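You operate a simulated robot arm through the tools that you are given. There is no shell and no other tool. Be economical: measure what you need, move in short steps, check, and stop when the job is done.

Carry out the task below with a simulated robot arm. There is one attempt and no reset: what you move stays moved.

Task
Put the felt pad away in the chest's drawer and latch it again.
Fine: turn the latch free, open the drawer, stand the pad in, shut it.

It is judged by the outcome, as a careful person would: the job done as asked, and still so three seconds after it is handed in. It fails if anything else is knocked over, pushed out of place, dropped, spilled or broken.

Robot
A 7-joint arm with a two-finger parallel gripper, fixed in place. Base frame: the origin is at the foot of the arm, x ahead of it, y to its left, z up. Readings come in mm, degrees, newtons and seconds.
With the tool pointing down near the work surface it reaches from about 140 to 660 mm from the base axis. Its first joint turns from -66.0 to 66.0 degrees. Payload 2.4 kg.
The TCP is the grasp point between the finger pads, 30 mm short of the fingertips. In the tool frame z runs along the fingers and y along their closing line. Largest opening 94 mm; finger width 28, thickness 10; the body of the gripper, 50 by 96 mm, starts 55 mm behind the TCP.
Orientation is told as [roll, pitch, yaw] about the base's x, y, z axes, in that order, counted from this pose: with the fingers straight down and closing along the base's y, the tool's x points along the base's -x, its y along +y and its z along -z.

Tools
- The arm moves only by the tool apply_moves. Its argument "motion" is a list of rows, each an object (a shift or turn left out is 0, a gripper value left out holds the last) with "rot": the turn, a rotation vector about the base's x, y, z in degrees, a list of three; "translation": the shift along the base's x, y, z in mm, a list of three; "fingers": the opening, from 0 (shut) to 1 (fully open). In form: [{"rot": [ax, ay, az], "translation": [x, y, z], "fingers": fingers}, ...]. A call has 1 to 12 rows; each row is the pose to reach, as a shift and turn from the pose commanded when the call began. A row lasts 0.2 s, in which the tool goes at most 50 mm and 8.6 degrees; a call with a longer step from one row to the next is refused whole, and so is a gripper value outside its range. Where a pose cannot be reached the arm comes as near as it can. A force on the tool above 40 N (or 10 N above the force at the start of the call, whichever is more), or a blocked arm, ends the call early, and 0.2 s more pass. Each finger travels about 153 mm/s and halts on what it meets, pressing with about 21 N; the grip force reading is that of the motor and also rises with nothing between the fingers. The clock runs only during rows and for 0.2 s after the last one: add rows that repeat a pose to give the fingers time. The reply holds the time, the measured pose of the TCP, the force on the tool along the base axes, the opening and the grip force, in the units named above and with some noise.
- Cameras (640 x 400 px; columns grow to the right, rows downward): "scene" is fixed at [40.2, 473.4, 1444.5]; the picture's right is [-0.75, -0.66, 0.00], its down [-0.38, 0.43, -0.82] and it looks along [0.54, -0.62, -0.57] (base axes); focal length 366 px, centre (320, 200). "wrist" rides on the gripper at [-37, 0, -58] in the tool frame; the picture's right is [0.00, -1.00, 0.00], its down [0.97, 0.00, -0.24] and it looks along [0.24, 0.00, 0.97] (tool axes); focal length 218 px, centre (320, 200).
- get_image(camera): a new picture of that camera. No time passes.
- point_at(camera, pixels): for up to 12 pixels [column, row] of the newest picture of that camera ("zoom" is the newest enlarged one), the place [x, y, z] in the base frame of the surface seen there, good to about 2 mm. No time passes.
- zoom(camera, box): a new picture of the part [left, top, right, bottom] of that camera's present view, enlarged. No time passes.
- hand_in(): hands the job in; it is judged then, once.

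Work in short steps. Measure before you move; look again where a grasp or a placing could have gone wrong, and mend it. You have 80 turns and 38 pictures in all, those below and enlarged ones among them. Open the gripper and draw the arm clear of the work before you hand the job in, unless the task says otherwise; then end with one line.

The tools are called after "Call:" by a JSON object that holds its "name" and its "arguments". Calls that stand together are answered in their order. apply_moves: Moves the arm, as the interface text tells. Its arguments: {"type":"object","properties":{"motion":{"type":"array","items":{"type":"object","properties":{"rot":{"type":"array","items":{"type":"number"}},"translation":{"type":"array","items":{"type":"number"}},"fingers":{"type":"number"}}}}},"required":["motion"]} The other tools are called the same way: get_image (camera) takes a picture; point_at (camera, pixels) gives the place of the surface under pixels of a picture; zoom (camera, box) takes an enlarged picture of a part of a camera's view; hand_in () hands the job in.

At the start:

```text
time_s: 0.0
ee_pos: [307.8, -98.1, 1173.7]
tcp_rot: [0.0, 0.0, 0.1]
wrist_force: [-0.6, -0.2, 0.1]
opening: 94.1
grasp_force: 0.0
```

scene: 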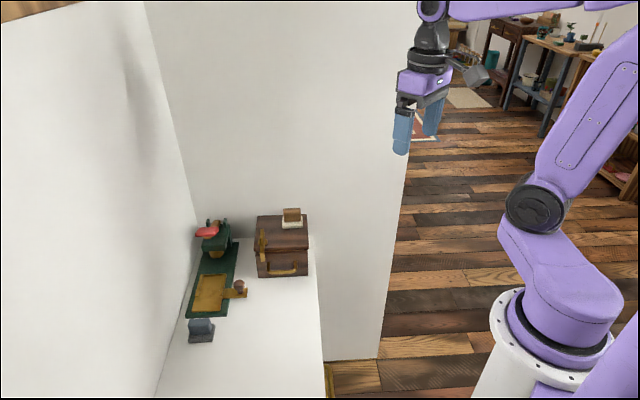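
wrist: 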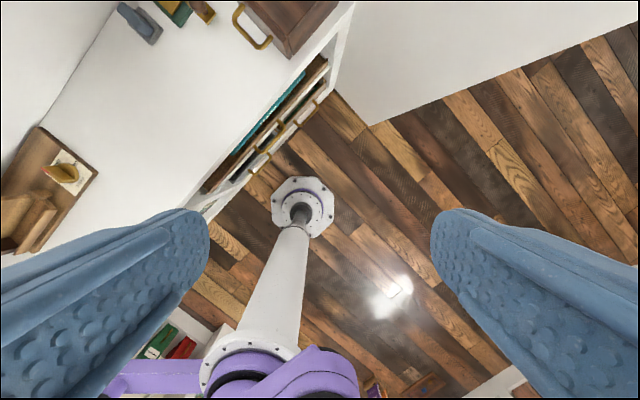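

The scene shows the chest near (282,245) with a brass latch at (262,245), and several objects to its left. I zoom in to identify the parts.

Call:
{"name": "zoom", "arguments": {"camera": "scene", "box": [235, 195, 331, 285]}}

Call:
{"name": "zoom", "arguments": {"camera": "scene", "box": [160, 200, 352, 360]}}

```text
4.44 times, centred on (283, 240) of scene
```

zoom: 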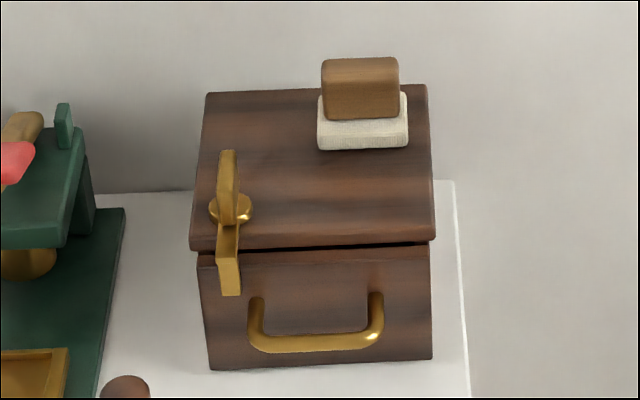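

```text
2.50 times, centred on (256, 280) of scene
```

zoom: 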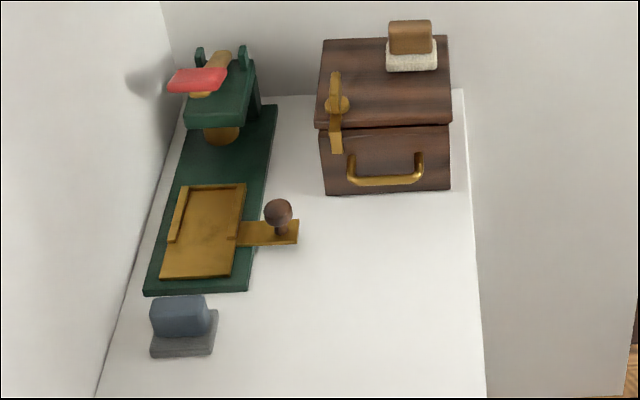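

The pad could be the cream block with a wooden grip on the chest or the grey-blue one at (201,330). I'll zoom closely on both and measure the chest points from the first view.

Call:
{"name": "zoom", "arguments": {"camera": "scene", "box": [180, 310, 228, 350]}}

Call:
{"name": "zoom", "arguments": {"camera": "scene", "box": [250, 200, 314, 240]}}

Call:
{"name": "point_at", "arguments": {"camera": "scene", "pixels": [[258, 218], [306, 217], [257, 249], [307, 246], [264, 246], [258, 275], [307, 273], [270, 274], [282, 275], [296, 272], [200, 324], [193, 338]]}}

```text
10.00 times, centred on (204, 330) of scene
```

zoom: 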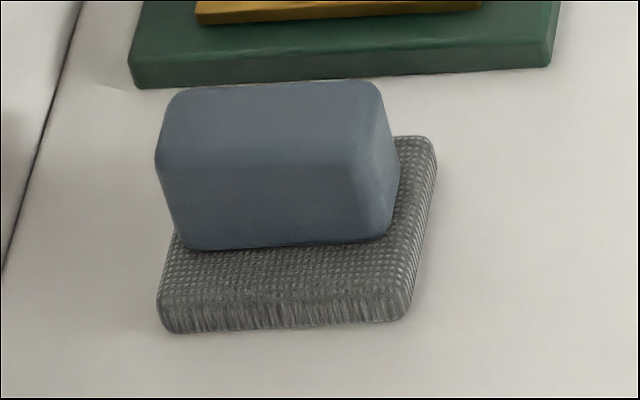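

```text
10.00 times, centred on (282, 220) of scene
```

zoom: 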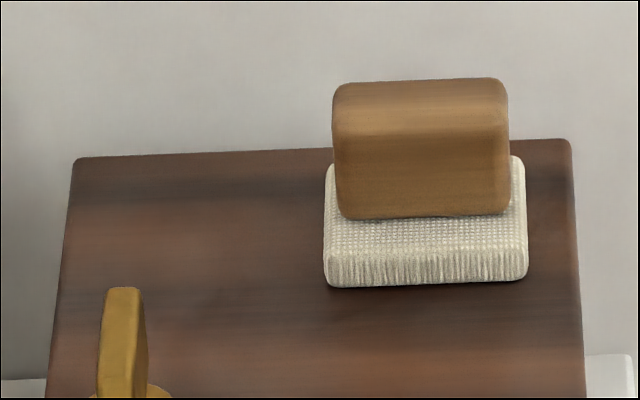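

```text
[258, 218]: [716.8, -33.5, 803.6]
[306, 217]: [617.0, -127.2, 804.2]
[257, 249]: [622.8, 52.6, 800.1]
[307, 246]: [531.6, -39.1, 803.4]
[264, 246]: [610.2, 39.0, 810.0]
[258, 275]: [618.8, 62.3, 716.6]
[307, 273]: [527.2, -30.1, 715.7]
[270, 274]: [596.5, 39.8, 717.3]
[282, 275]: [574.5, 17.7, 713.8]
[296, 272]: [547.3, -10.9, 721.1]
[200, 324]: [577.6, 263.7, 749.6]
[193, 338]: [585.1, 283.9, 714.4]
```

Two similar blocks exist, a cream one with a wooden grip and a grey one with a blue grip. The wrist view also shows something at (60,175), so I'll look at that before deciding.

Call:
{"name": "zoom", "arguments": {"camera": "wrist", "box": [0, 100, 160, 260]}}

Call:
{"name": "zoom", "arguments": {"camera": "wrist", "box": [80, 0, 380, 190]}}

Call:
{"name": "point_at", "arguments": {"camera": "wrist", "pixels": [[62, 174], [80, 170], [40, 130], [98, 172], [18, 210], [140, 22], [48, 238]]}}

```text
2.50 times, centred on (80, 180) of wrist
```

zoom: 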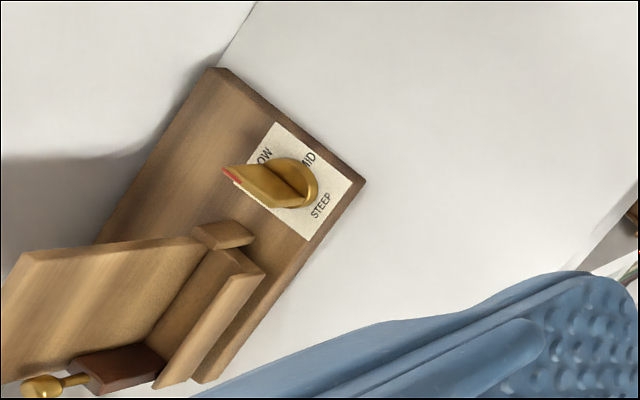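

```text
2.11 times, centred on (230, 95) of wrist
```

zoom: 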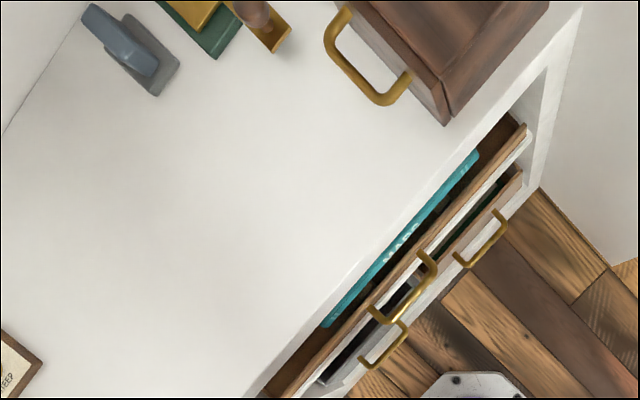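

```text
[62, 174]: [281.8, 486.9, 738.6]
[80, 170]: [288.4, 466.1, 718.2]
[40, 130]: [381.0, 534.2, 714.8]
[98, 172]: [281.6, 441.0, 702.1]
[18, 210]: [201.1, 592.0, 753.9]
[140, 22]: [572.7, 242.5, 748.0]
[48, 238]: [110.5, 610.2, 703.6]
```

The item on the left is a tilted-board fixture, so it isn't a pad. I'll raise the wrist camera over the chest, yawed 45° to line up with it, to compare the two blocks and see the latch and handle from above.

Call:
{"name": "apply_moves", "arguments": {"motion": [{"translation": [33, 20, -21], "rot": [0, 0, 6.4]}, {"translation": [66, 40, -43], "rot": [0, 0, 12.8]}, {"translation": [99, 60, -64], "rot": [0, 0, 19.3]}, {"translation": [131, 80, -86], "rot": [0, 0, 25.7]}, {"translation": [164, 100, -107], "rot": [0, 0, 32.1]}, {"translation": [197, 120, -129], "rot": [0, 0, 38.6]}, {"translation": [230, 140, -150], "rot": [0, 0, 45]}, {"translation": [230, 140, -150], "rot": [0, 0, 45]}]}}

Call:
{"name": "get_image", "arguments": {"camera": "wrist"}}

```text
time_s: 1.8
ee_pos: [540.6, 42.7, 1025.3]
tcp_rot: [0.0, -0.1, 45.1]
wrist_force: [1.0, 0.1, 0.7]
opening: 93.7
grasp_force: 0.0
```

```text
29 pictures are left
```

wrist: 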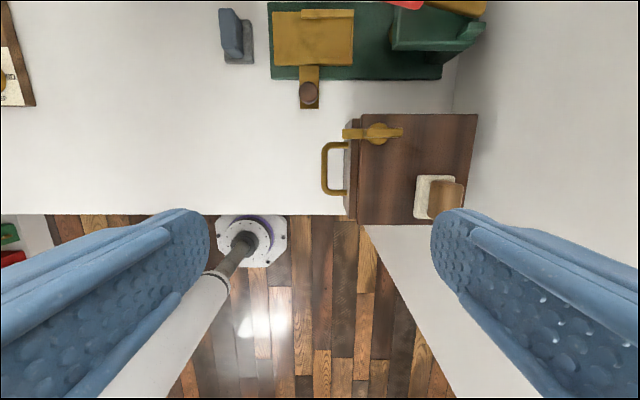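

Both blocks are visible here, the grey one at (237,38) and the cream one at (438,195). I zoom in on each with this view and on the latch.

Call:
{"name": "zoom", "arguments": {"camera": "wrist", "box": [310, 105, 486, 230]}}

Call:
{"name": "point_at", "arguments": {"camera": "zoom", "pixels": [[245, 105], [130, 105], [320, 100], [60, 190], [60, 300], [140, 140], [190, 420], [405, 300], [390, 350], [490, 300], [600, 40], [590, 400]]}}

Call:
{"name": "zoom", "arguments": {"camera": "wrist", "box": [200, 0, 280, 70]}}

```text
3.20 times, centred on (398, 168) of wrist
```

zoom: 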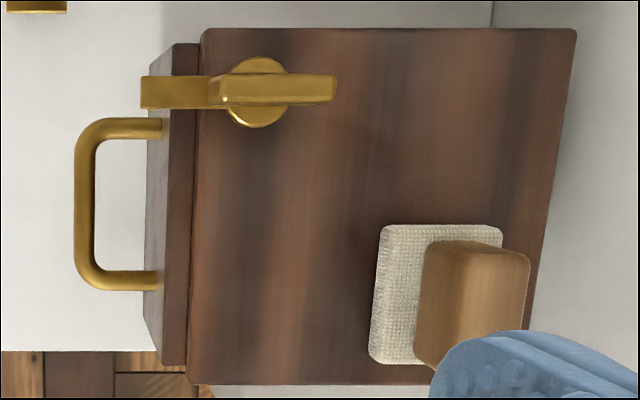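

```text
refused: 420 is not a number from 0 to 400
```

```text
5.71 times, centred on (240, 35) of wrist
```

zoom: 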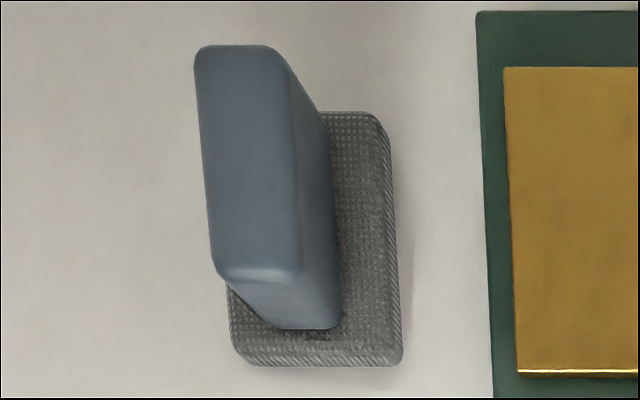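

The two blocks look like the same shape in different colours. I'll measure the sizes, latch and handle now, and the drawer interior may settle which is meant.

Call:
{"name": "point_at", "arguments": {"camera": "wrist", "pixels": [[375, 132], [395, 131], [348, 133], [326, 170], [335, 146], [335, 189], [347, 168], [356, 168], [420, 200], [435, 177], [445, 195], [365, 130]]}}

Call:
{"name": "zoom", "arguments": {"camera": "scene", "box": [250, 225, 314, 285]}}

Call:
{"name": "point_at", "arguments": {"camera": "zoom", "pixels": [[135, 80], [125, 40], [150, 150], [130, 180], [130, 225], [195, 270], [325, 280], [195, 320], [260, 330], [330, 310], [260, 270], [80, 300]]}}

```text
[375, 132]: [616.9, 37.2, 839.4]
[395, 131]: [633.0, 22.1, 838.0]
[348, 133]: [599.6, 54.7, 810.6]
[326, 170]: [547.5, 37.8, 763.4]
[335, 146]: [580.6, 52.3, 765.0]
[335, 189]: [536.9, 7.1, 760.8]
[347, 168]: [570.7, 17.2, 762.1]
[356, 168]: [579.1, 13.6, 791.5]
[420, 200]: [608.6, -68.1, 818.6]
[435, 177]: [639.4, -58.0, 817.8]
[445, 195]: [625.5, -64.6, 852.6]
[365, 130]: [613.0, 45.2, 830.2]
```

```text
6.67 times, centred on (282, 255) of scene
```

zoom: 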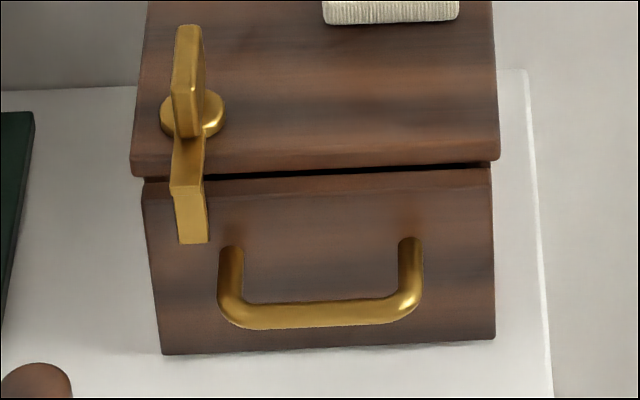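

```text
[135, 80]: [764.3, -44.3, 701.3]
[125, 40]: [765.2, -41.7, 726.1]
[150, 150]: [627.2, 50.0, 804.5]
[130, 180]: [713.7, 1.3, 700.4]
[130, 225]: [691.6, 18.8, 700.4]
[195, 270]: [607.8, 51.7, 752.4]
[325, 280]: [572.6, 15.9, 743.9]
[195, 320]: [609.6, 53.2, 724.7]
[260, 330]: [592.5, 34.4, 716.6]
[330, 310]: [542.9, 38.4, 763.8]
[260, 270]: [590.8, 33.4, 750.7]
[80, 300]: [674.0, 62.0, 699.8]
```

The chest is turned 45°: its front face faces (-0.71, 0.71), the handle bar is at about z 759, and the latch fin (top z 839) pivots near (625, 30). I'll go above the fin with yaw 135, so the fingers will straddle it, and look.

Call:
{"name": "apply_moves", "arguments": {"motion": [{"translation": [8, -1, -8], "rot": [0, 0, 8.2]}, {"translation": [16, -2, -16], "rot": [0, 0, 16.4]}, {"translation": [24, -3, -24], "rot": [0, 0, 24.5]}, {"translation": [32, -4, -32], "rot": [0, 0, 32.7]}, {"translation": [40, -5, -40], "rot": [0, 0, 40.9]}, {"translation": [48, -6, -48], "rot": [0, 0, 49.1]}, {"translation": [56, -7, -56], "rot": [0, 0, 57.3]}, {"translation": [64, -9, -64], "rot": [0, 0, 65.5]}, {"translation": [72, -10, -72], "rot": [0, 0, 73.6]}, {"translation": [80, -11, -80], "rot": [0, 0, 81.8]}, {"translation": [87, -12, -90], "rot": [0, 0, 90]}, {"translation": [87, -12, -90], "rot": [0, 0, 90], "fingers": 0.5}]}}

Call:
{"name": "get_image", "arguments": {"camera": "wrist"}}

```text
time_s: 4.4
ee_pos: [626.0, 28.7, 935.1]
tcp_rot: [0.0, 0.1, 134.9]
wrist_force: [0.4, 0.6, -0.2]
opening: 47.0
grasp_force: 0.0
```

```text
25 pictures are left
```

wrist: 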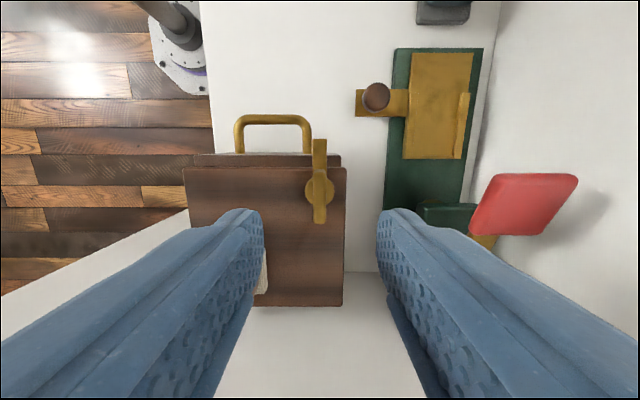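

Yaw 135 is reachable, and the fin shows at (320,200). I measure the fin ends, the disc, and the neighbouring press (red pad) for clearance.

Call:
{"name": "point_at", "arguments": {"camera": "wrist", "pixels": [[319, 142], [319, 160], [320, 178], [320, 200], [320, 218], [309, 190], [332, 190], [480, 215], [525, 200], [440, 212], [344, 172], [328, 157]]}}

Call:
{"name": "zoom", "arguments": {"camera": "wrist", "box": [280, 130, 376, 230]}}

```text
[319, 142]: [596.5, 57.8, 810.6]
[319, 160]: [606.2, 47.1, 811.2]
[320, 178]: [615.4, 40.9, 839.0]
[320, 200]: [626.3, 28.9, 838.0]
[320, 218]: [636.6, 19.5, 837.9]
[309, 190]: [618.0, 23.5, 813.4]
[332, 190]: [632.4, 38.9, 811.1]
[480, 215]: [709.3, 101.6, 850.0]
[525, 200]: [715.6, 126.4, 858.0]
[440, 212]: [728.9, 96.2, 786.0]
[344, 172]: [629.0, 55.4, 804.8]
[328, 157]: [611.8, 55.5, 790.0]
```

```text
4.00 times, centred on (328, 180) of wrist
```

zoom: 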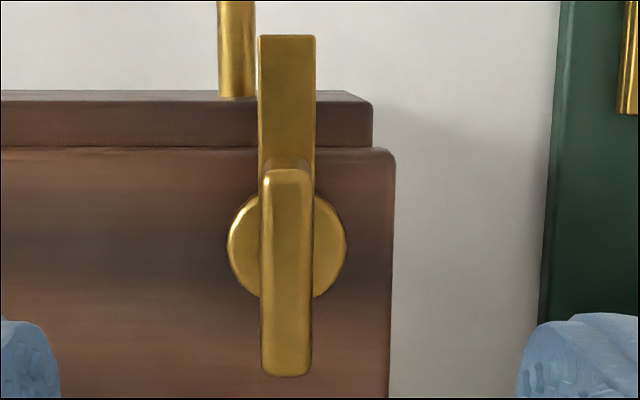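

The disc centre comes to about (625.2, 31) and the fin is 11 mm thick, with the press 109 mm away. I descend to put the fingertips at about z 818 around the fin, and close.

Call:
{"name": "apply_moves", "arguments": {"motion": [{"translation": [-0.5, 2, -30]}, {"translation": [-0.5, 2, -60]}, {"translation": [-0.5, 2, -80]}, {"translation": [-0.5, 2, -87]}, {"translation": [-0.5, 2, -87]}, {"translation": [-0.5, 2, -87], "fingers": 0.08}, {"translation": [-0.5, 2, -87], "fingers": 0.08}, {"translation": [-0.5, 2, -87], "fingers": 0.08}]}}

```text
time_s: 6.2
ee_pos: [624.5, 29.5, 847.1]
tcp_rot: [0.1, 0.1, 134.8]
wrist_force: [-5.4, -3.8, 2.7]
opening: 9.9
grasp_force: 44.0
```

The fin is gripped (opening 9.9). I turn clockwise so the hook swings off the chest's side, in steps.

Call:
{"name": "apply_moves", "arguments": {"motion": [{"rot": [0, 0, -5]}, {"rot": [0, 0, -10]}, {"rot": [0, 0, -15]}, {"rot": [0, 0, -20]}, {"rot": [0, 0, -25]}, {"rot": [0, 0, -30]}]}}

Call:
{"name": "zoom", "arguments": {"camera": "wrist", "box": [160, 50, 480, 250]}}

```text
time_s: 7.6
ee_pos: [625.1, 31.4, 847.8]
tcp_rot: [-0.1, 0.1, 104.9]
wrist_force: [1.9, -4.1, -2.0]
opening: 10.0
grasp_force: 43.6
```

```text
2.00 times, centred on (320, 150) of wrist
```

zoom: 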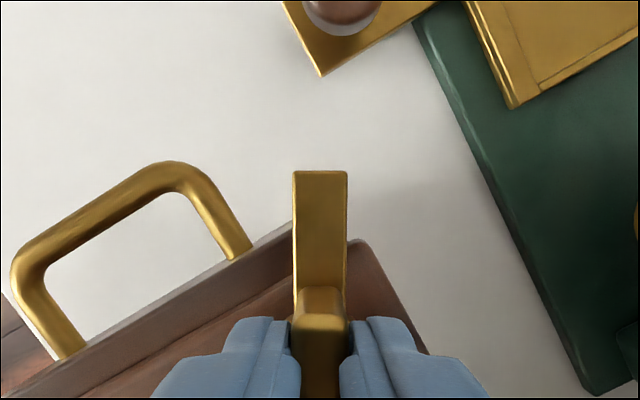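

The latch follows freely with low force. I continue another 60° to bring it fully sideways.

Call:
{"name": "apply_moves", "arguments": {"motion": [{"rot": [0, 0, -6]}, {"rot": [0, 0, -12]}, {"rot": [0, 0, -18]}, {"rot": [0, 0, -24]}, {"rot": [0, 0, -30]}, {"rot": [0, 0, -36]}, {"rot": [0, 0, -42]}, {"rot": [0, 0, -48]}, {"rot": [0, 0, -54]}, {"rot": [0, 0, -60]}]}}

Call:
{"name": "zoom", "arguments": {"camera": "scene", "box": [235, 195, 331, 285]}}

```text
time_s: 9.8
ee_pos: [626.9, 30.7, 847.9]
tcp_rot: [-0.4, -0.4, 44.8]
wrist_force: [29.8, -4.9, -13.8]
opening: 10.0
grasp_force: 43.7
```

```text
4.44 times, centred on (283, 240) of scene
```

zoom: 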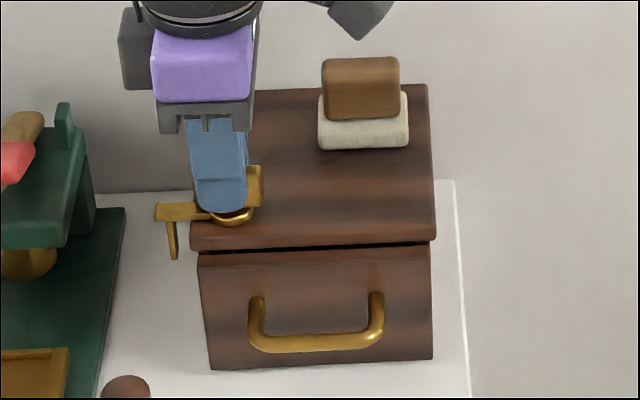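

The latch is swung sideways, clear of the drawer; the 30 N means it is against its stop. I ease back 4°, release, and rise.

Call:
{"name": "apply_moves", "arguments": {"motion": [{"rot": [0, 0, 4]}, {"rot": [0, 0, 4], "fingers": 0.5}, {"rot": [0, 0, 4], "fingers": 0.5}, {"rot": [0, 0, 4], "translation": [0, 0, 30]}, {"rot": [0, 0, 2], "translation": [0, 0, 60]}, {"rot": [0, 0, 0], "translation": [0, 0, 70]}]}}

Call:
{"name": "get_image", "arguments": {"camera": "wrist"}}

```text
time_s: 11.2
ee_pos: [625.0, 31.7, 919.5]
tcp_rot: [0.0, 0.1, 44.9]
wrist_force: [0.6, 0.1, -0.5]
opening: 47.0
grasp_force: 0.1
```

```text
21 pictures are left
```

wrist: 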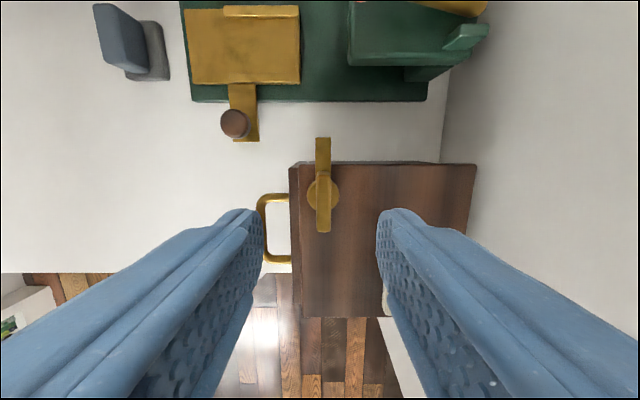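

The latch rests clear sideways. Next I move over the drawer handle (bar about (548.5, 38), z 759) with a 26 mm opening, then check before going down.

Call:
{"name": "apply_moves", "arguments": {"motion": [{"translation": [-38, 3, 0], "fingers": 0.29}, {"translation": [-76, 6.5, 0], "fingers": 0.29}, {"translation": [-76, 6.5, -40], "fingers": 0.29}, {"translation": [-76, 6.5, -70], "fingers": 0.29}, {"translation": [-76, 6.5, -70], "fingers": 0.29}]}}

Call:
{"name": "get_image", "arguments": {"camera": "wrist"}}

Call:
{"name": "point_at", "arguments": {"camera": "wrist", "pixels": [[312, 160], [320, 190], [320, 200], [330, 150], [345, 150], [300, 180], [310, 210]]}}

```text
time_s: 12.4
ee_pos: [547.8, 39.0, 846.2]
tcp_rot: [0.0, 0.1, 44.9]
wrist_force: [-0.5, 0.3, 0.7]
opening: 27.6
grasp_force: 0.0
```

```text
20 pictures are left
```

wrist: 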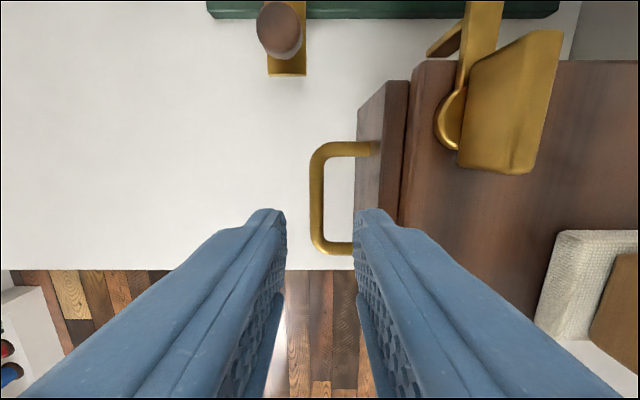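

```text
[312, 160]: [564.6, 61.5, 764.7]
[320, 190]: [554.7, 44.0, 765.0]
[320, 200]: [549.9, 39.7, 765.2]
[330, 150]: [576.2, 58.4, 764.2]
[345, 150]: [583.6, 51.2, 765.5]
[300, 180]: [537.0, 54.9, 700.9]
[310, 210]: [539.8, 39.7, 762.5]
```

The bar (columns 310–324) lies centred between the fingers and the inner finger will fit the gap to the face. I go down 76 mm and close on the bar.

Call:
{"name": "apply_moves", "arguments": {"motion": [{"translation": [0.3, -0.3, -30]}, {"translation": [0.3, -0.3, -55]}, {"translation": [0.3, -0.3, -70]}, {"translation": [0.3, -0.3, -76]}, {"translation": [0.3, -0.3, -76], "fingers": 0.05}, {"translation": [0.3, -0.3, -76], "fingers": 0.05}, {"translation": [0.3, -0.3, -76], "fingers": 0.05}]}}

```text
time_s: 14.0
ee_pos: [547.4, 37.8, 771.4]
tcp_rot: [0.3, 0.2, 45.0]
wrist_force: [-15.9, 15.0, 5.1]
opening: 9.6
grasp_force: 43.8
```

The bar is gripped (9.6 mm). I pull the drawer outward along (-0.71, 0.71) about 70 mm.

Call:
{"name": "apply_moves", "arguments": {"motion": [{"translation": [-5, 5, 0]}, {"translation": [-10, 10, 0]}, {"translation": [-15, 15, 0]}, {"translation": [-20, 20, 0]}, {"translation": [-25, 25, 0]}, {"translation": [-30, 30, 0]}, {"translation": [-35, 35, 0]}, {"translation": [-40, 40, 0]}, {"translation": [-45, 45, 0]}, {"translation": [-50, 50, 0]}]}}

Call:
{"name": "zoom", "arguments": {"camera": "scene", "box": [211, 195, 339, 315]}}

```text
time_s: 16.2
ee_pos: [497.7, 87.7, 771.3]
tcp_rot: [0.1, 0.1, 44.9]
wrist_force: [-0.5, -1.9, -18.9]
opening: 9.7
grasp_force: 43.7
```

```text
3.33 times, centred on (275, 255) of scene
```

zoom: 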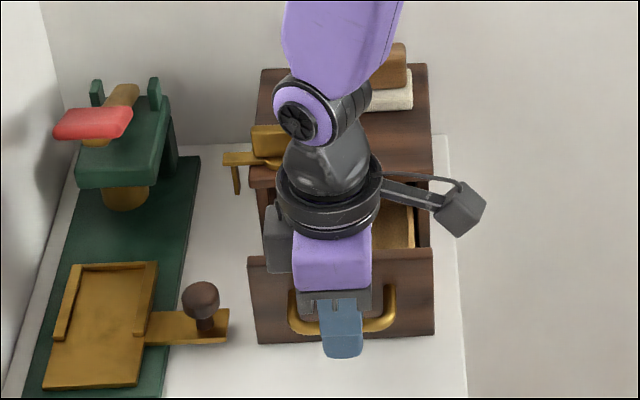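

The drawer came out 70 mm without trouble. I pull another 17 mm for room, then release and rise to look in.

Call:
{"name": "apply_moves", "arguments": {"motion": [{"translation": [-4, 4, 0]}, {"translation": [-8, 8, 0]}, {"translation": [-12, 12, 0]}, {"translation": [-12, 12, 0]}]}}

Call:
{"name": "apply_moves", "arguments": {"motion": [{"fingers": 0.28}, {"fingers": 0.28}, {"translation": [0, 0, 30]}, {"translation": [0, 0, 70]}, {"translation": [0, 0, 110]}, {"translation": [20, 0, 150]}, {"translation": [30, 0, 180]}]}}

Call:
{"name": "get_image", "arguments": {"camera": "wrist"}}

```text
time_s: 17.2
ee_pos: [486.2, 98.6, 770.8]
tcp_rot: [0.0, 0.2, 44.9]
wrist_force: [-5.4, -7.0, -8.2]
opening: 9.6
grasp_force: 43.1
```

```text
time_s: 18.8
ee_pos: [515.6, 99.9, 952.0]
tcp_rot: [-0.1, 0.0, 45.0]
wrist_force: [0.5, 0.8, 0.6]
opening: 26.4
grasp_force: 0.1
```

```text
18 pictures are left
```

wrist: 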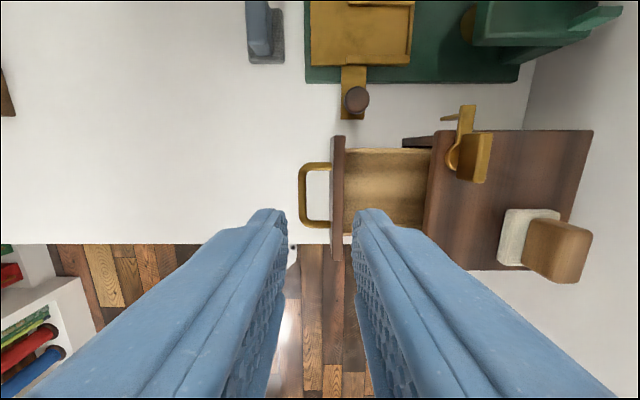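

The drawer is open and looks empty. I measure its interior and both pads.

Call:
{"name": "point_at", "arguments": {"camera": "wrist", "pixels": [[338, 160], [348, 165], [385, 185], [420, 185], [385, 150], [385, 160], [345, 200], [425, 220], [435, 170], [506, 235], [555, 222], [550, 240]]}}

Call:
{"name": "zoom", "arguments": {"camera": "wrist", "box": [300, 100, 620, 300]}}

Call:
{"name": "point_at", "arguments": {"camera": "zoom", "pixels": [[395, 310], [405, 220], [510, 220], [460, 240], [560, 250], [445, 330], [400, 330], [575, 250], [535, 350], [80, 92], [250, 92], [90, 140]]}}

```text
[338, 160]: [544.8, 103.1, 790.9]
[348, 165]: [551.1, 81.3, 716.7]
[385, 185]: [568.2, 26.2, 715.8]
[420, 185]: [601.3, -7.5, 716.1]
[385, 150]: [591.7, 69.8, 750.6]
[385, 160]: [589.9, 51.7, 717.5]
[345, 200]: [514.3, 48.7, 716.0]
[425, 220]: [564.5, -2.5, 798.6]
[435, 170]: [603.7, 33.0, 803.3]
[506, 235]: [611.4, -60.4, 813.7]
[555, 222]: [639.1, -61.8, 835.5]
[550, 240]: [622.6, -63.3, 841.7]
```

```text
2.00 times, centred on (460, 200) of wrist
```

zoom: 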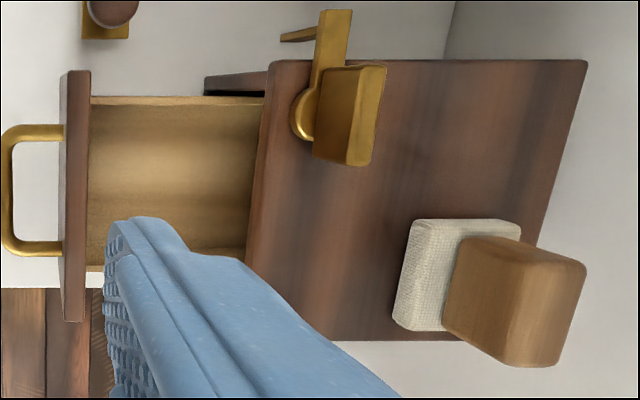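

```text
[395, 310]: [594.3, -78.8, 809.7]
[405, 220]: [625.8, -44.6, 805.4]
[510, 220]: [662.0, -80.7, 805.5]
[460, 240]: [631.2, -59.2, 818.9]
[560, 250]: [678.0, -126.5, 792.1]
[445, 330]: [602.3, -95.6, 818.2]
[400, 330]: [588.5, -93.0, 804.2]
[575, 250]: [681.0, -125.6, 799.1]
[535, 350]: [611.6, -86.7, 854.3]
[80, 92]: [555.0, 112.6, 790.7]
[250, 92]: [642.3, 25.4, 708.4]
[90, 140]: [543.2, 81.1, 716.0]
```

The drawer (floor z 716, about 83 mm by 90 mm clear) fits either block standing, since each is about 50 mm tall. Before choosing, I look at both from near: first over the grey block.

Call:
{"name": "apply_moves", "arguments": {"motion": [{"translation": [0, 40, 0]}, {"translation": [0, 80, 0]}, {"translation": [0, 115, -15]}, {"translation": [0, 145, -50]}, {"translation": [0, 145, -50]}]}}

Call:
{"name": "get_image", "arguments": {"camera": "wrist"}}

```text
time_s: 20.0
ee_pos: [516.2, 246.2, 901.5]
tcp_rot: [0.0, 0.0, 44.9]
wrist_force: [0.1, 0.2, 0.9]
opening: 26.3
grasp_force: 0.0
```

```text
16 pictures are left
```

wrist: 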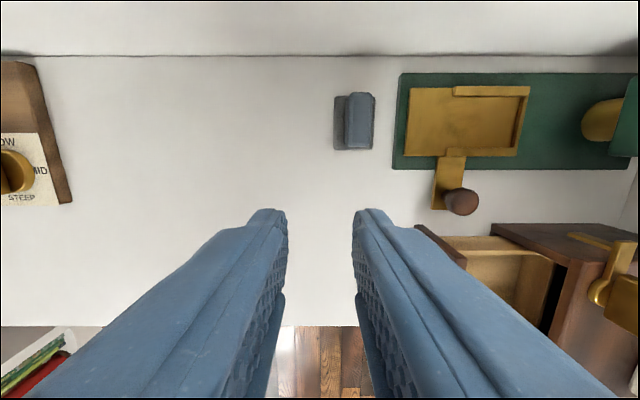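

Call:
{"name": "zoom", "arguments": {"camera": "wrist", "box": [322, 82, 390, 158]}}

Call:
{"name": "point_at", "arguments": {"camera": "zoom", "pixels": [[100, 80], [100, 330], [320, 200], [250, 100], [330, 300], [420, 300], [300, 380]]}}

```text
5.26 times, centred on (356, 120) of wrist
```

zoom: 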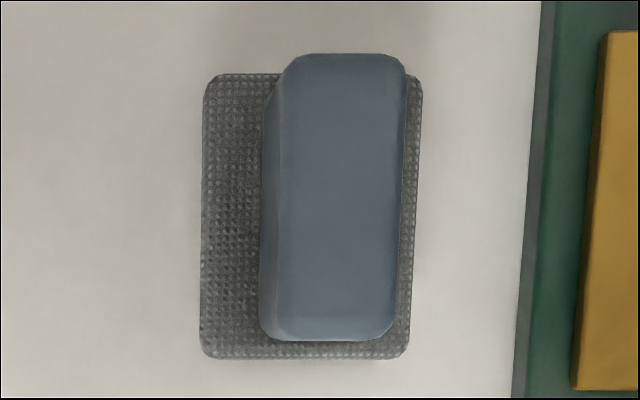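

```text
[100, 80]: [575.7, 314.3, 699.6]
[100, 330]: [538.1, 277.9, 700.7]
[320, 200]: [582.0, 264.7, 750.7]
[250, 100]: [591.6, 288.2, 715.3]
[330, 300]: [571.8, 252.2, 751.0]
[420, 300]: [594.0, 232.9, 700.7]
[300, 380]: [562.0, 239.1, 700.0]
```

The grey block is a coarse waffle-textured base with a blue plastic-like grip, which reads as a scouring or sanding block. The cream cloth on a wooden back, staged on the chest itself, best matches "felt pad". I'll take the cream one, and go above it at safe height.

Call:
{"name": "apply_moves", "arguments": {"motion": [{"translation": [0, -5, 40]}, {"translation": [10, -50, 50]}, {"translation": [25, -95, 50]}, {"translation": [40, -140, 50]}, {"translation": [55, -185, 50]}, {"translation": [70, -230, 50]}, {"translation": [85, -275, 50]}, {"translation": [100, -315, 50]}, {"translation": [107, -331, 35], "fingers": 0.6}, {"translation": [107, -331, 35], "fingers": 0.6}]}}

Call:
{"name": "get_image", "arguments": {"camera": "wrist"}}

```text
time_s: 22.2
ee_pos: [623.8, -86.8, 937.9]
tcp_rot: [0.0, 0.0, 45.0]
wrist_force: [-0.5, -0.7, -0.4]
opening: 56.2
grasp_force: 0.1
```

```text
14 pictures are left
```

wrist: 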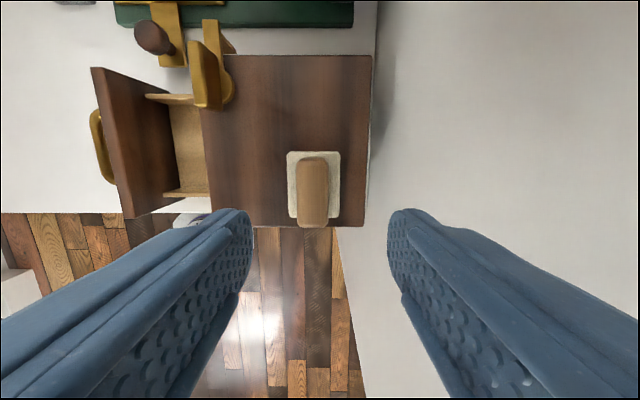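

The cream pad with its wooden grip is at about (313,190). The wall behind the chest is close, so I measure the wall and grip positions.

Call:
{"name": "point_at", "arguments": {"camera": "wrist", "pixels": [[300, 175], [329, 175], [313, 165], [313, 200], [299, 190], [330, 200], [292, 155], [338, 155], [420, 150], [400, 100], [370, 150], [500, 200]]}}

Call:
{"name": "zoom", "arguments": {"camera": "wrist", "box": [264, 140, 360, 240]}}

Call:
{"name": "point_at", "arguments": {"camera": "zoom", "pixels": [[215, 130], [320, 130], [200, 250], [325, 250], [265, 90], [265, 340], [130, 200], [360, 200], [345, 60], [130, 60]]}}

```text
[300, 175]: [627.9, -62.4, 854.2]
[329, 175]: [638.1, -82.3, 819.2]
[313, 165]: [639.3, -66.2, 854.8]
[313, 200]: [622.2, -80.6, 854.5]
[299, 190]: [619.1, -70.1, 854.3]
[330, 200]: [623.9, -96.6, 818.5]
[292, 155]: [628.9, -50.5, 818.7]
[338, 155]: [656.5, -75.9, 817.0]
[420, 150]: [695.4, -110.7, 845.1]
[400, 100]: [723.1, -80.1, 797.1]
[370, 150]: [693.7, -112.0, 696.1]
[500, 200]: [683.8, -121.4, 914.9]
```

```text
4.00 times, centred on (312, 190) of wrist
```

zoom: 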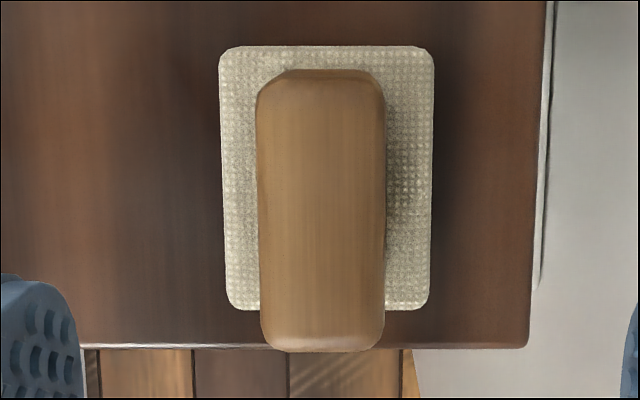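

```text
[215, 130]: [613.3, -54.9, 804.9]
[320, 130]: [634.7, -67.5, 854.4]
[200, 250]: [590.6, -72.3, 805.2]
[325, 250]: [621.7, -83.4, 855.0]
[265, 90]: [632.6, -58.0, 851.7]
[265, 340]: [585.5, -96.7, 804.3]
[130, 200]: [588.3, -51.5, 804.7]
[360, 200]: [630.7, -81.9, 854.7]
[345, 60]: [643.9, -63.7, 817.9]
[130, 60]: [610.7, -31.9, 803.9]
```

The wooden grip is centred about (625, -79), 22–26 mm thick along the drawer's direction, with its top at z 854. The wall is at 570 along the chest axis, so an opening of 56 mm clears it by over 20 mm. I descend to fingertips at z 825 and close.

Call:
{"name": "apply_moves", "arguments": {"motion": [{"translation": [1.3, 7.6, -20]}, {"translation": [1.3, 7.6, -50]}, {"translation": [1.3, 7.6, -75]}, {"translation": [1.3, 7.6, -82]}, {"translation": [1.3, 7.6, -82]}]}}

Call:
{"name": "get_image", "arguments": {"camera": "wrist"}}

```text
time_s: 23.4
ee_pos: [625.3, -77.6, 855.0]
tcp_rot: [-0.1, 0.0, 45.0]
wrist_force: [-0.3, -0.2, 0.2]
opening: 56.4
grasp_force: 0.0
```

```text
12 pictures are left
```

wrist: 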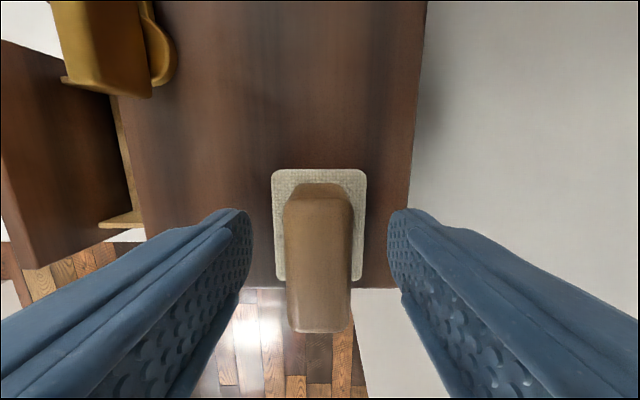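

The grip (columns 285–352) is centred between the fingers. I close on it and lift 30 mm.

Call:
{"name": "apply_moves", "arguments": {"motion": [{"fingers": 0.15}, {"fingers": 0.12}, {"fingers": 0.12}, {"fingers": 0.12}, {"translation": [0, 0, 15]}, {"translation": [0, 0, 40]}, {"translation": [0, 0, 70]}]}}

```text
time_s: 25.0
ee_pos: [624.7, -77.8, 924.6]
tcp_rot: [0.0, -0.1, 45.0]
wrist_force: [0.9, -0.4, -1.2]
opening: 25.9
grasp_force: 20.9
```

The pad is held (25.9 mm opening) and lifted clear. I carry it over the open drawer's centre, about (548, 37.5), at this height and check.

Call:
{"name": "apply_moves", "arguments": {"motion": [{"translation": [-19, 29, 5]}, {"translation": [-38, 58, 5]}, {"translation": [-57, 87, 5]}, {"translation": [-77, 115, 5]}, {"translation": [-77, 115, 0]}, {"translation": [-77, 115, -40]}, {"translation": [-77, 115, -40]}]}}

Call:
{"name": "get_image", "arguments": {"camera": "wrist"}}

Call:
{"name": "zoom", "arguments": {"camera": "scene", "box": [211, 195, 339, 315]}}

```text
time_s: 26.6
ee_pos: [547.4, 35.9, 884.6]
tcp_rot: [0.1, 0.0, 44.9]
wrist_force: [1.0, -0.4, 0.7]
opening: 25.7
grasp_force: 20.9
```

```text
11 pictures are left
```

wrist: 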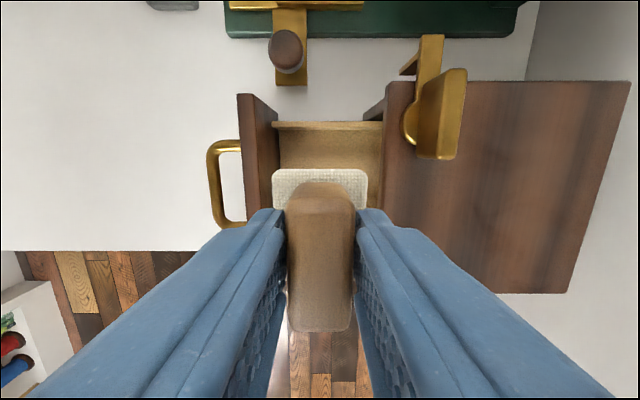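

```text
3.33 times, centred on (275, 255) of scene
```

zoom: 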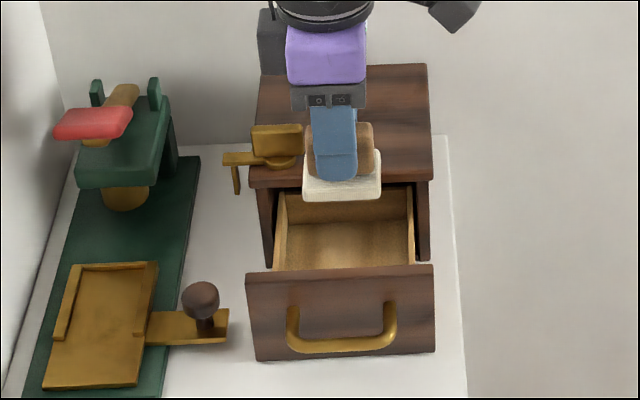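

The pad is centred over the open drawer, clear of the front board and lid. I lower it about 116 mm to the drawer floor.

Call:
{"name": "apply_moves", "arguments": {"motion": [{"translation": [0, 0, -35]}, {"translation": [0, 0, -70]}, {"translation": [0, 0, -95]}, {"translation": [0, 0, -107]}, {"translation": [0, 0, -113]}, {"translation": [0, 0, -116]}, {"translation": [0, 0, -116]}]}}

```text
time_s: 28.2
ee_pos: [549.7, 36.5, 769.1]
tcp_rot: [0.0, 0.0, 45.0]
wrist_force: [0.6, -0.3, -1.0]
opening: 25.7
grasp_force: 21.2
```

No contact yet. I ease down 3 mm more in small steps to feel the floor.

Call:
{"name": "apply_moves", "arguments": {"motion": [{"translation": [0, 0, -1]}, {"translation": [0, 0, -2]}, {"translation": [0, 0, -3]}, {"translation": [0, 0, -3]}]}}

```text
time_s: 29.2
ee_pos: [548.3, 35.8, 767.6]
tcp_rot: [-0.1, -0.2, 44.8]
wrist_force: [-2.8, -2.4, 18.8]
opening: 25.8
grasp_force: 21.0
```

The pad now presses the floor (18.8 N up). I ease off 1.5 mm, open to about 42 mm, and rise straight up.

Call:
{"name": "apply_moves", "arguments": {"motion": [{"translation": [0, 0, 1.5]}, {"translation": [0, 0, 1.5], "fingers": 0.45}, {"translation": [0, 0, 1.5], "fingers": 0.45}, {"translation": [0, 0, 25]}, {"translation": [0, 0, 65]}, {"translation": [0, 0, 105]}, {"translation": [0, 0, 145]}]}}

Call:
{"name": "get_image", "arguments": {"camera": "wrist"}}

```text
time_s: 30.8
ee_pos: [547.1, 35.0, 911.0]
tcp_rot: [0.0, -0.1, 45.0]
wrist_force: [-0.3, 0.6, -0.8]
opening: 42.1
grasp_force: 0.1
```

```text
9 pictures are left
```

wrist: 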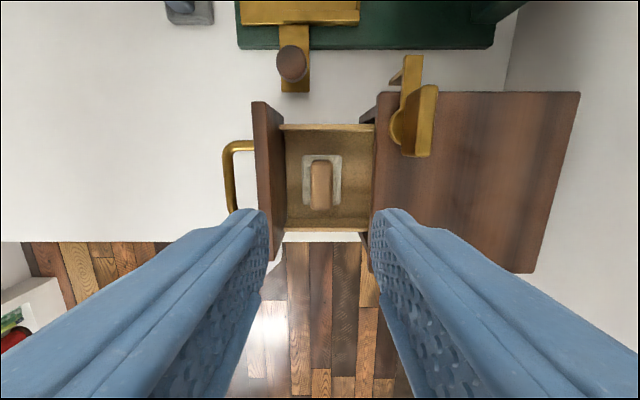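

The pad stands in the drawer clear of the walls. Now I move over the handle again (it was released at about (486, 100)), narrow the fingers, go down and grip it.

Call:
{"name": "apply_moves", "arguments": {"motion": [{"translation": [-30, 31, 0], "fingers": 0.29}, {"translation": [-61.3, 63.4, 0], "fingers": 0.29}, {"translation": [-61.3, 63.4, -40]}, {"translation": [-61.3, 63.4, -80]}, {"translation": [-61.3, 63.4, -115]}, {"translation": [-61.3, 63.4, -139]}, {"translation": [-61.3, 63.4, -139]}, {"translation": [-61.3, 63.4, -139], "fingers": 0.05}, {"translation": [-61.3, 63.4, -139], "fingers": 0.05}, {"translation": [-61.3, 63.4, -139], "fingers": 0.05}]}}

```text
time_s: 33.0
ee_pos: [487.4, 99.1, 771.2]
tcp_rot: [0.0, 0.1, 44.9]
wrist_force: [3.1, 3.4, -12.8]
opening: 9.5
grasp_force: 43.7
```

The handle is gripped. I push the drawer in along (0.71, -0.71), slowing near the end.

Call:
{"name": "apply_moves", "arguments": {"motion": [{"translation": [6, -6, 0]}, {"translation": [12, -12, 0]}, {"translation": [18, -18, 0]}, {"translation": [24, -24, 0]}, {"translation": [30, -30, 0]}, {"translation": [36, -36, 0]}, {"translation": [42, -42, 0]}, {"translation": [48, -48, 0]}, {"translation": [54, -54, 0]}, {"translation": [58, -58, 0]}, {"translation": [60.5, -60.5, 0]}, {"translation": [61.5, -61.5, 0]}]}}

Call:
{"name": "zoom", "arguments": {"camera": "scene", "box": [211, 195, 339, 315]}}

```text
time_s: 34.5
ee_pos: [524.1, 62.9, 770.2]
tcp_rot: [0.0, 0.0, 44.7]
wrist_force: [3.7, 3.0, -7.3]
opening: 9.6
grasp_force: 43.6
stopped in row 7: the force on the tool passed its limit (the readings are from after the stop); the commanded pose is now the measured one
```

```text
3.33 times, centred on (275, 255) of scene
```

zoom: 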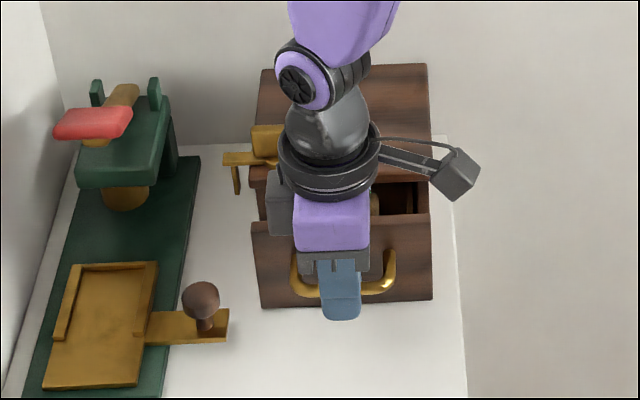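

The push stopped by force after about 52 mm, with about 35 mm left. I'll back off slightly and push slowly to see whether it is a real obstruction or a jam.

Call:
{"name": "apply_moves", "arguments": {"motion": [{"translation": [-1, 1, 0]}, {"translation": [1, -1, 0]}, {"translation": [2.5, -2.5, 0]}, {"translation": [4, -4, 0]}, {"translation": [5.5, -5.5, 0]}, {"translation": [7, -7, 0]}]}}

```text
time_s: 35.9
ee_pos: [531.6, 56.4, 771.0]
tcp_rot: [0.0, 0.0, 45.0]
wrist_force: [6.0, 7.3, -12.4]
opening: 10.0
grasp_force: 43.2
```

It moves freely when slow. I continue slowly toward closed.

Call:
{"name": "apply_moves", "arguments": {"motion": [{"translation": [1.5, -1.5, 0]}, {"translation": [3, -3, 0]}, {"translation": [4.5, -4.5, 0]}, {"translation": [6, -6, 0]}, {"translation": [7.5, -7.5, 0]}, {"translation": [9, -9, 0]}, {"translation": [10.5, -10.5, 0]}, {"translation": [12, -12, 0]}, {"translation": [13.5, -13.5, 0]}, {"translation": [15, -15, 0]}, {"translation": [16, -16, 0]}, {"translation": [17, -17, 0]}]}}

```text
time_s: 38.5
ee_pos: [546.8, 40.6, 770.4]
tcp_rot: [0.0, -0.1, 45.0]
wrist_force: [4.2, 11.2, -6.5]
opening: 9.6
grasp_force: 43.5
```

Almost closed, about 2 mm left. I press in a little more to the stop.

Call:
{"name": "apply_moves", "arguments": {"motion": [{"translation": [0.7, -0.7, 0]}, {"translation": [1.4, -1.4, 0]}, {"translation": [2, -2, 0]}, {"translation": [2.6, -2.6, 0]}, {"translation": [2.6, -2.6, 0]}]}}

```text
time_s: 39.7
ee_pos: [547.4, 39.6, 771.8]
tcp_rot: [0.2, 0.1, 45.1]
wrist_force: [-21.1, 25.7, 13.4]
opening: 9.6
grasp_force: 43.6
```

The reaction rose to about 33 N outward, so the drawer is against its stop. I relax, release the handle, rise, and look.

Call:
{"name": "apply_moves", "arguments": {"motion": [{"translation": [-1.5, 1.5, 0]}, {"translation": [-1.5, 1.5, 0], "fingers": 0.26}, {"translation": [-1.5, 1.5, 0], "fingers": 0.26}, {"translation": [-1.5, 1.5, 30]}, {"translation": [-1.5, 1.5, 70]}, {"translation": [-1.5, 1.5, 110]}, {"translation": [-1.5, 1.5, 150]}]}}

Call:
{"name": "zoom", "arguments": {"camera": "scene", "box": [235, 195, 331, 285]}}

Call:
{"name": "point_at", "arguments": {"camera": "zoom", "pixels": [[320, 310], [250, 280], [400, 290], [300, 265]]}}

```text
time_s: 41.3
ee_pos: [548.7, 36.7, 923.2]
tcp_rot: [0.0, 0.0, 45.0]
wrist_force: [0.8, 1.0, 0.5]
opening: 24.4
grasp_force: 0.1
```

```text
4.44 times, centred on (283, 240) of scene
```

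zoom: 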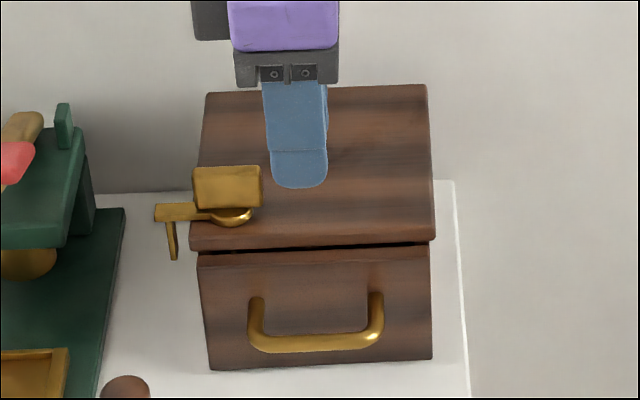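

```text
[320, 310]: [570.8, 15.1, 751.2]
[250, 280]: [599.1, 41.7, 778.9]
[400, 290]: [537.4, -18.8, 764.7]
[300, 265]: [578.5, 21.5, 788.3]
```

The drawer face is back at its original plane (−393.5), so it is shut. Now I go back to the latch fin at (624.5, 31.5) with yaw 49, straddle it and grip.

Call:
{"name": "apply_moves", "arguments": {"motion": [{"translation": [38, -2.5, 0], "rot": [0, 0, 2], "fingers": 0.5}, {"translation": [76, -5.2, 0], "rot": [0, 0, 4], "fingers": 0.5}, {"translation": [76, -5.2, -30], "rot": [0, 0, 4]}, {"translation": [76, -5.2, -60], "rot": [0, 0, 4]}, {"translation": [76, -5.2, -75], "rot": [0, 0, 4]}, {"translation": [76, -5.2, -75], "rot": [0, 0, 4]}, {"translation": [76, -5.2, -75], "rot": [0, 0, 4], "fingers": 0.08}, {"translation": [76, -5.2, -75], "rot": [0, 0, 4], "fingers": 0.08}, {"translation": [76, -5.2, -75], "rot": [0, 0, 4], "fingers": 0.08}]}}

```text
time_s: 43.3
ee_pos: [626.5, 31.3, 847.5]
tcp_rot: [-0.1, -0.1, 48.9]
wrist_force: [7.9, -6.2, 2.4]
opening: 13.1
grasp_force: 4.8
```

The opening reads 13.1 with a low force, so the fingers may still be settling. I hold closed a bit longer.

Call:
{"name": "apply_moves", "arguments": {"motion": [{"fingers": 0.05}, {"fingers": 0.05}, {"fingers": 0.05}]}}

```text
time_s: 44.1
ee_pos: [626.1, 31.7, 847.3]
tcp_rot: [-0.2, -0.1, 49.0]
wrist_force: [10.8, -9.2, 3.5]
opening: 13.4
grasp_force: 7.1
```

The fin seems slightly misaligned with the fingers. I look at it.

Call:
{"name": "zoom", "arguments": {"camera": "wrist", "box": [200, 60, 440, 300]}}

```text
1.67 times, centred on (320, 180) of wrist
```

zoom: 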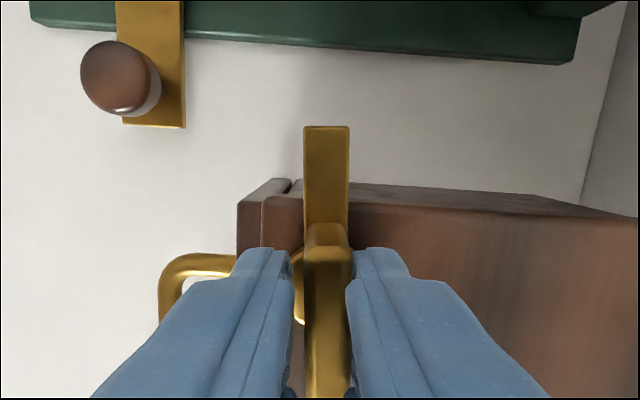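

The right finger touches while the left has a gap, and the force agrees: the tool is about 2 mm off. I shift (1.3, −1.3) and let the grip close.

Call:
{"name": "apply_moves", "arguments": {"motion": [{"translation": [0.7, -0.7, 0], "fingers": 0.05}, {"translation": [1.3, -1.3, 0], "fingers": 0.05}, {"translation": [1.3, -1.3, 0], "fingers": 0.05}, {"translation": [1.3, -1.3, 0], "fingers": 0.05}]}}

```text
time_s: 45.1
ee_pos: [627.1, 31.9, 846.9]
tcp_rot: [-0.1, 0.0, 49.0]
wrist_force: [10.4, -7.2, 6.0]
opening: 12.3
grasp_force: 6.7
```

It improved slightly to 12.3. I shift another 1.5 mm each the same way.

Call:
{"name": "apply_moves", "arguments": {"motion": [{"translation": [0.8, -0.8, 0], "fingers": 0.05}, {"translation": [1.5, -1.5, 0], "fingers": 0.05}, {"translation": [1.5, -1.5, 0], "fingers": 0.05}, {"translation": [1.5, -1.5, 0], "fingers": 0.05}]}}

```text
time_s: 46.1
ee_pos: [628.2, 30.7, 845.7]
tcp_rot: [-0.1, 0.0, 49.0]
wrist_force: [5.7, -2.4, 2.3]
opening: 9.9
grasp_force: 43.9
```

The fin is firmly gripped now (9.9 mm, 43.9 N). I turn it back counter-clockwise 86°, with a slight shift to stay on the pivot.

Call:
{"name": "apply_moves", "arguments": {"motion": [{"translation": [-0.1, -0.1, 0], "rot": [0, 0, 7]}, {"translation": [-0.2, -0.2, 0], "rot": [0, 0, 14]}, {"translation": [-0.3, -0.3, 0], "rot": [0, 0, 21]}, {"translation": [-0.4, -0.4, 0], "rot": [0, 0, 28]}, {"translation": [-0.6, -0.6, 0], "rot": [0, 0, 35]}, {"translation": [-0.7, -0.7, 0], "rot": [0, 0, 42]}, {"translation": [-0.9, -0.9, 0], "rot": [0, 0, 49]}, {"translation": [-1, -1, 0], "rot": [0, 0, 56]}, {"translation": [-1.1, -1.1, 0], "rot": [0, 0, 63]}, {"translation": [-1.2, -1.2, 0], "rot": [0, 0, 70]}, {"translation": [-1.2, -1.2, 0], "rot": [0, 0, 76]}]}}

```text
time_s: 48.5
ee_pos: [624.7, 30.5, 845.7]
tcp_rot: [0.2, -0.2, 125.2]
wrist_force: [-25.1, 14.3, 12.2]
opening: 10.1
grasp_force: 43.6
```

It turned to 125° with some side load toward (−x,+y). I finish the last 10° while yielding 1.5 mm that way.

Call:
{"name": "apply_moves", "arguments": {"motion": [{"translation": [-1, 1, 0], "rot": [0, 0, 3]}, {"translation": [-1.5, 1.5, 0], "rot": [0, 0, 6]}, {"translation": [-1.5, 1.5, 0], "rot": [0, 0, 9]}, {"translation": [-1.5, 1.5, 0], "rot": [0, 0, 10]}, {"translation": [-1.5, 1.5, 0], "rot": [0, 0, 10]}]}}

Call:
{"name": "zoom", "arguments": {"camera": "wrist", "box": [200, 60, 440, 300]}}

```text
time_s: 49.7
ee_pos: [624.8, 30.5, 845.5]
tcp_rot: [0.1, -0.2, 135.0]
wrist_force: [-11.9, 11.6, -0.2]
opening: 9.6
grasp_force: 44.0
```

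```text
1.67 times, centred on (320, 180) of wrist
```

zoom: 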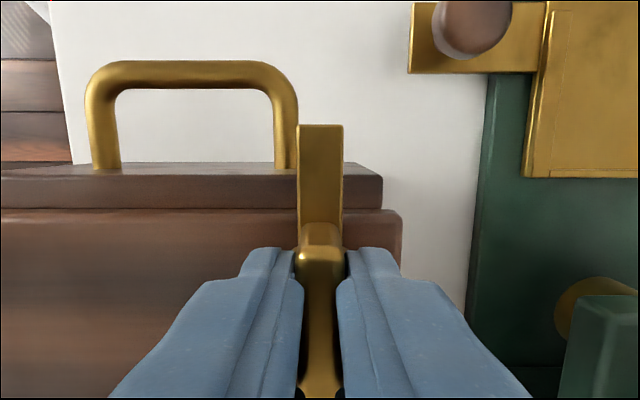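

The latch arm now lies over the drawer front at yaw 135 as at the start. I release, rise and draw back clear, then check.

Call:
{"name": "apply_moves", "arguments": {"motion": [{"fingers": 0.4}, {"fingers": 0.4}, {"translation": [0, 0, 30]}, {"translation": [0, 0, 75]}, {"translation": [0, 0, 120]}, {"translation": [-40, 0, 145]}, {"translation": [-80, -10, 165]}, {"translation": [-125, -20, 180]}, {"translation": [-170, -30, 190]}]}}

Call:
{"name": "zoom", "arguments": {"camera": "scene", "box": [235, 195, 331, 285]}}

Call:
{"name": "get_image", "arguments": {"camera": "scene"}}

```text
time_s: 51.7
ee_pos: [454.0, 0.7, 1036.2]
tcp_rot: [-0.2, 0.0, 135.0]
wrist_force: [-0.4, 0.0, 0.0]
opening: 37.5
grasp_force: 0.1
```

```text
4.44 times, centred on (283, 240) of scene
```

zoom: 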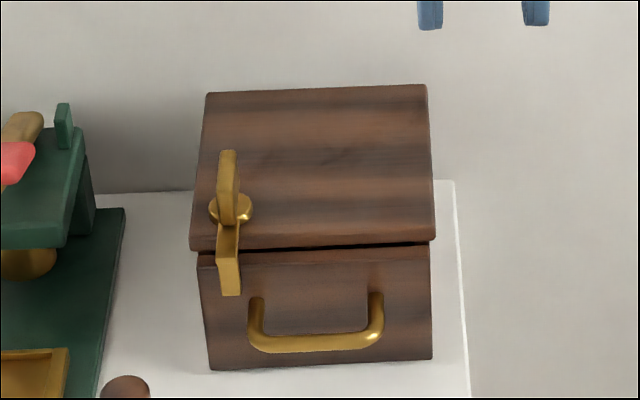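

```text
3 pictures are left
```

scene: 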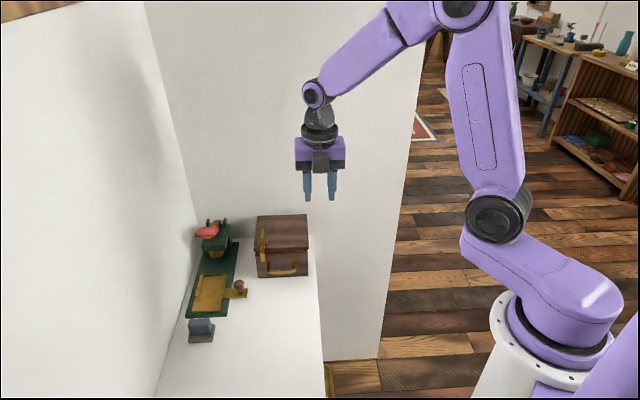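

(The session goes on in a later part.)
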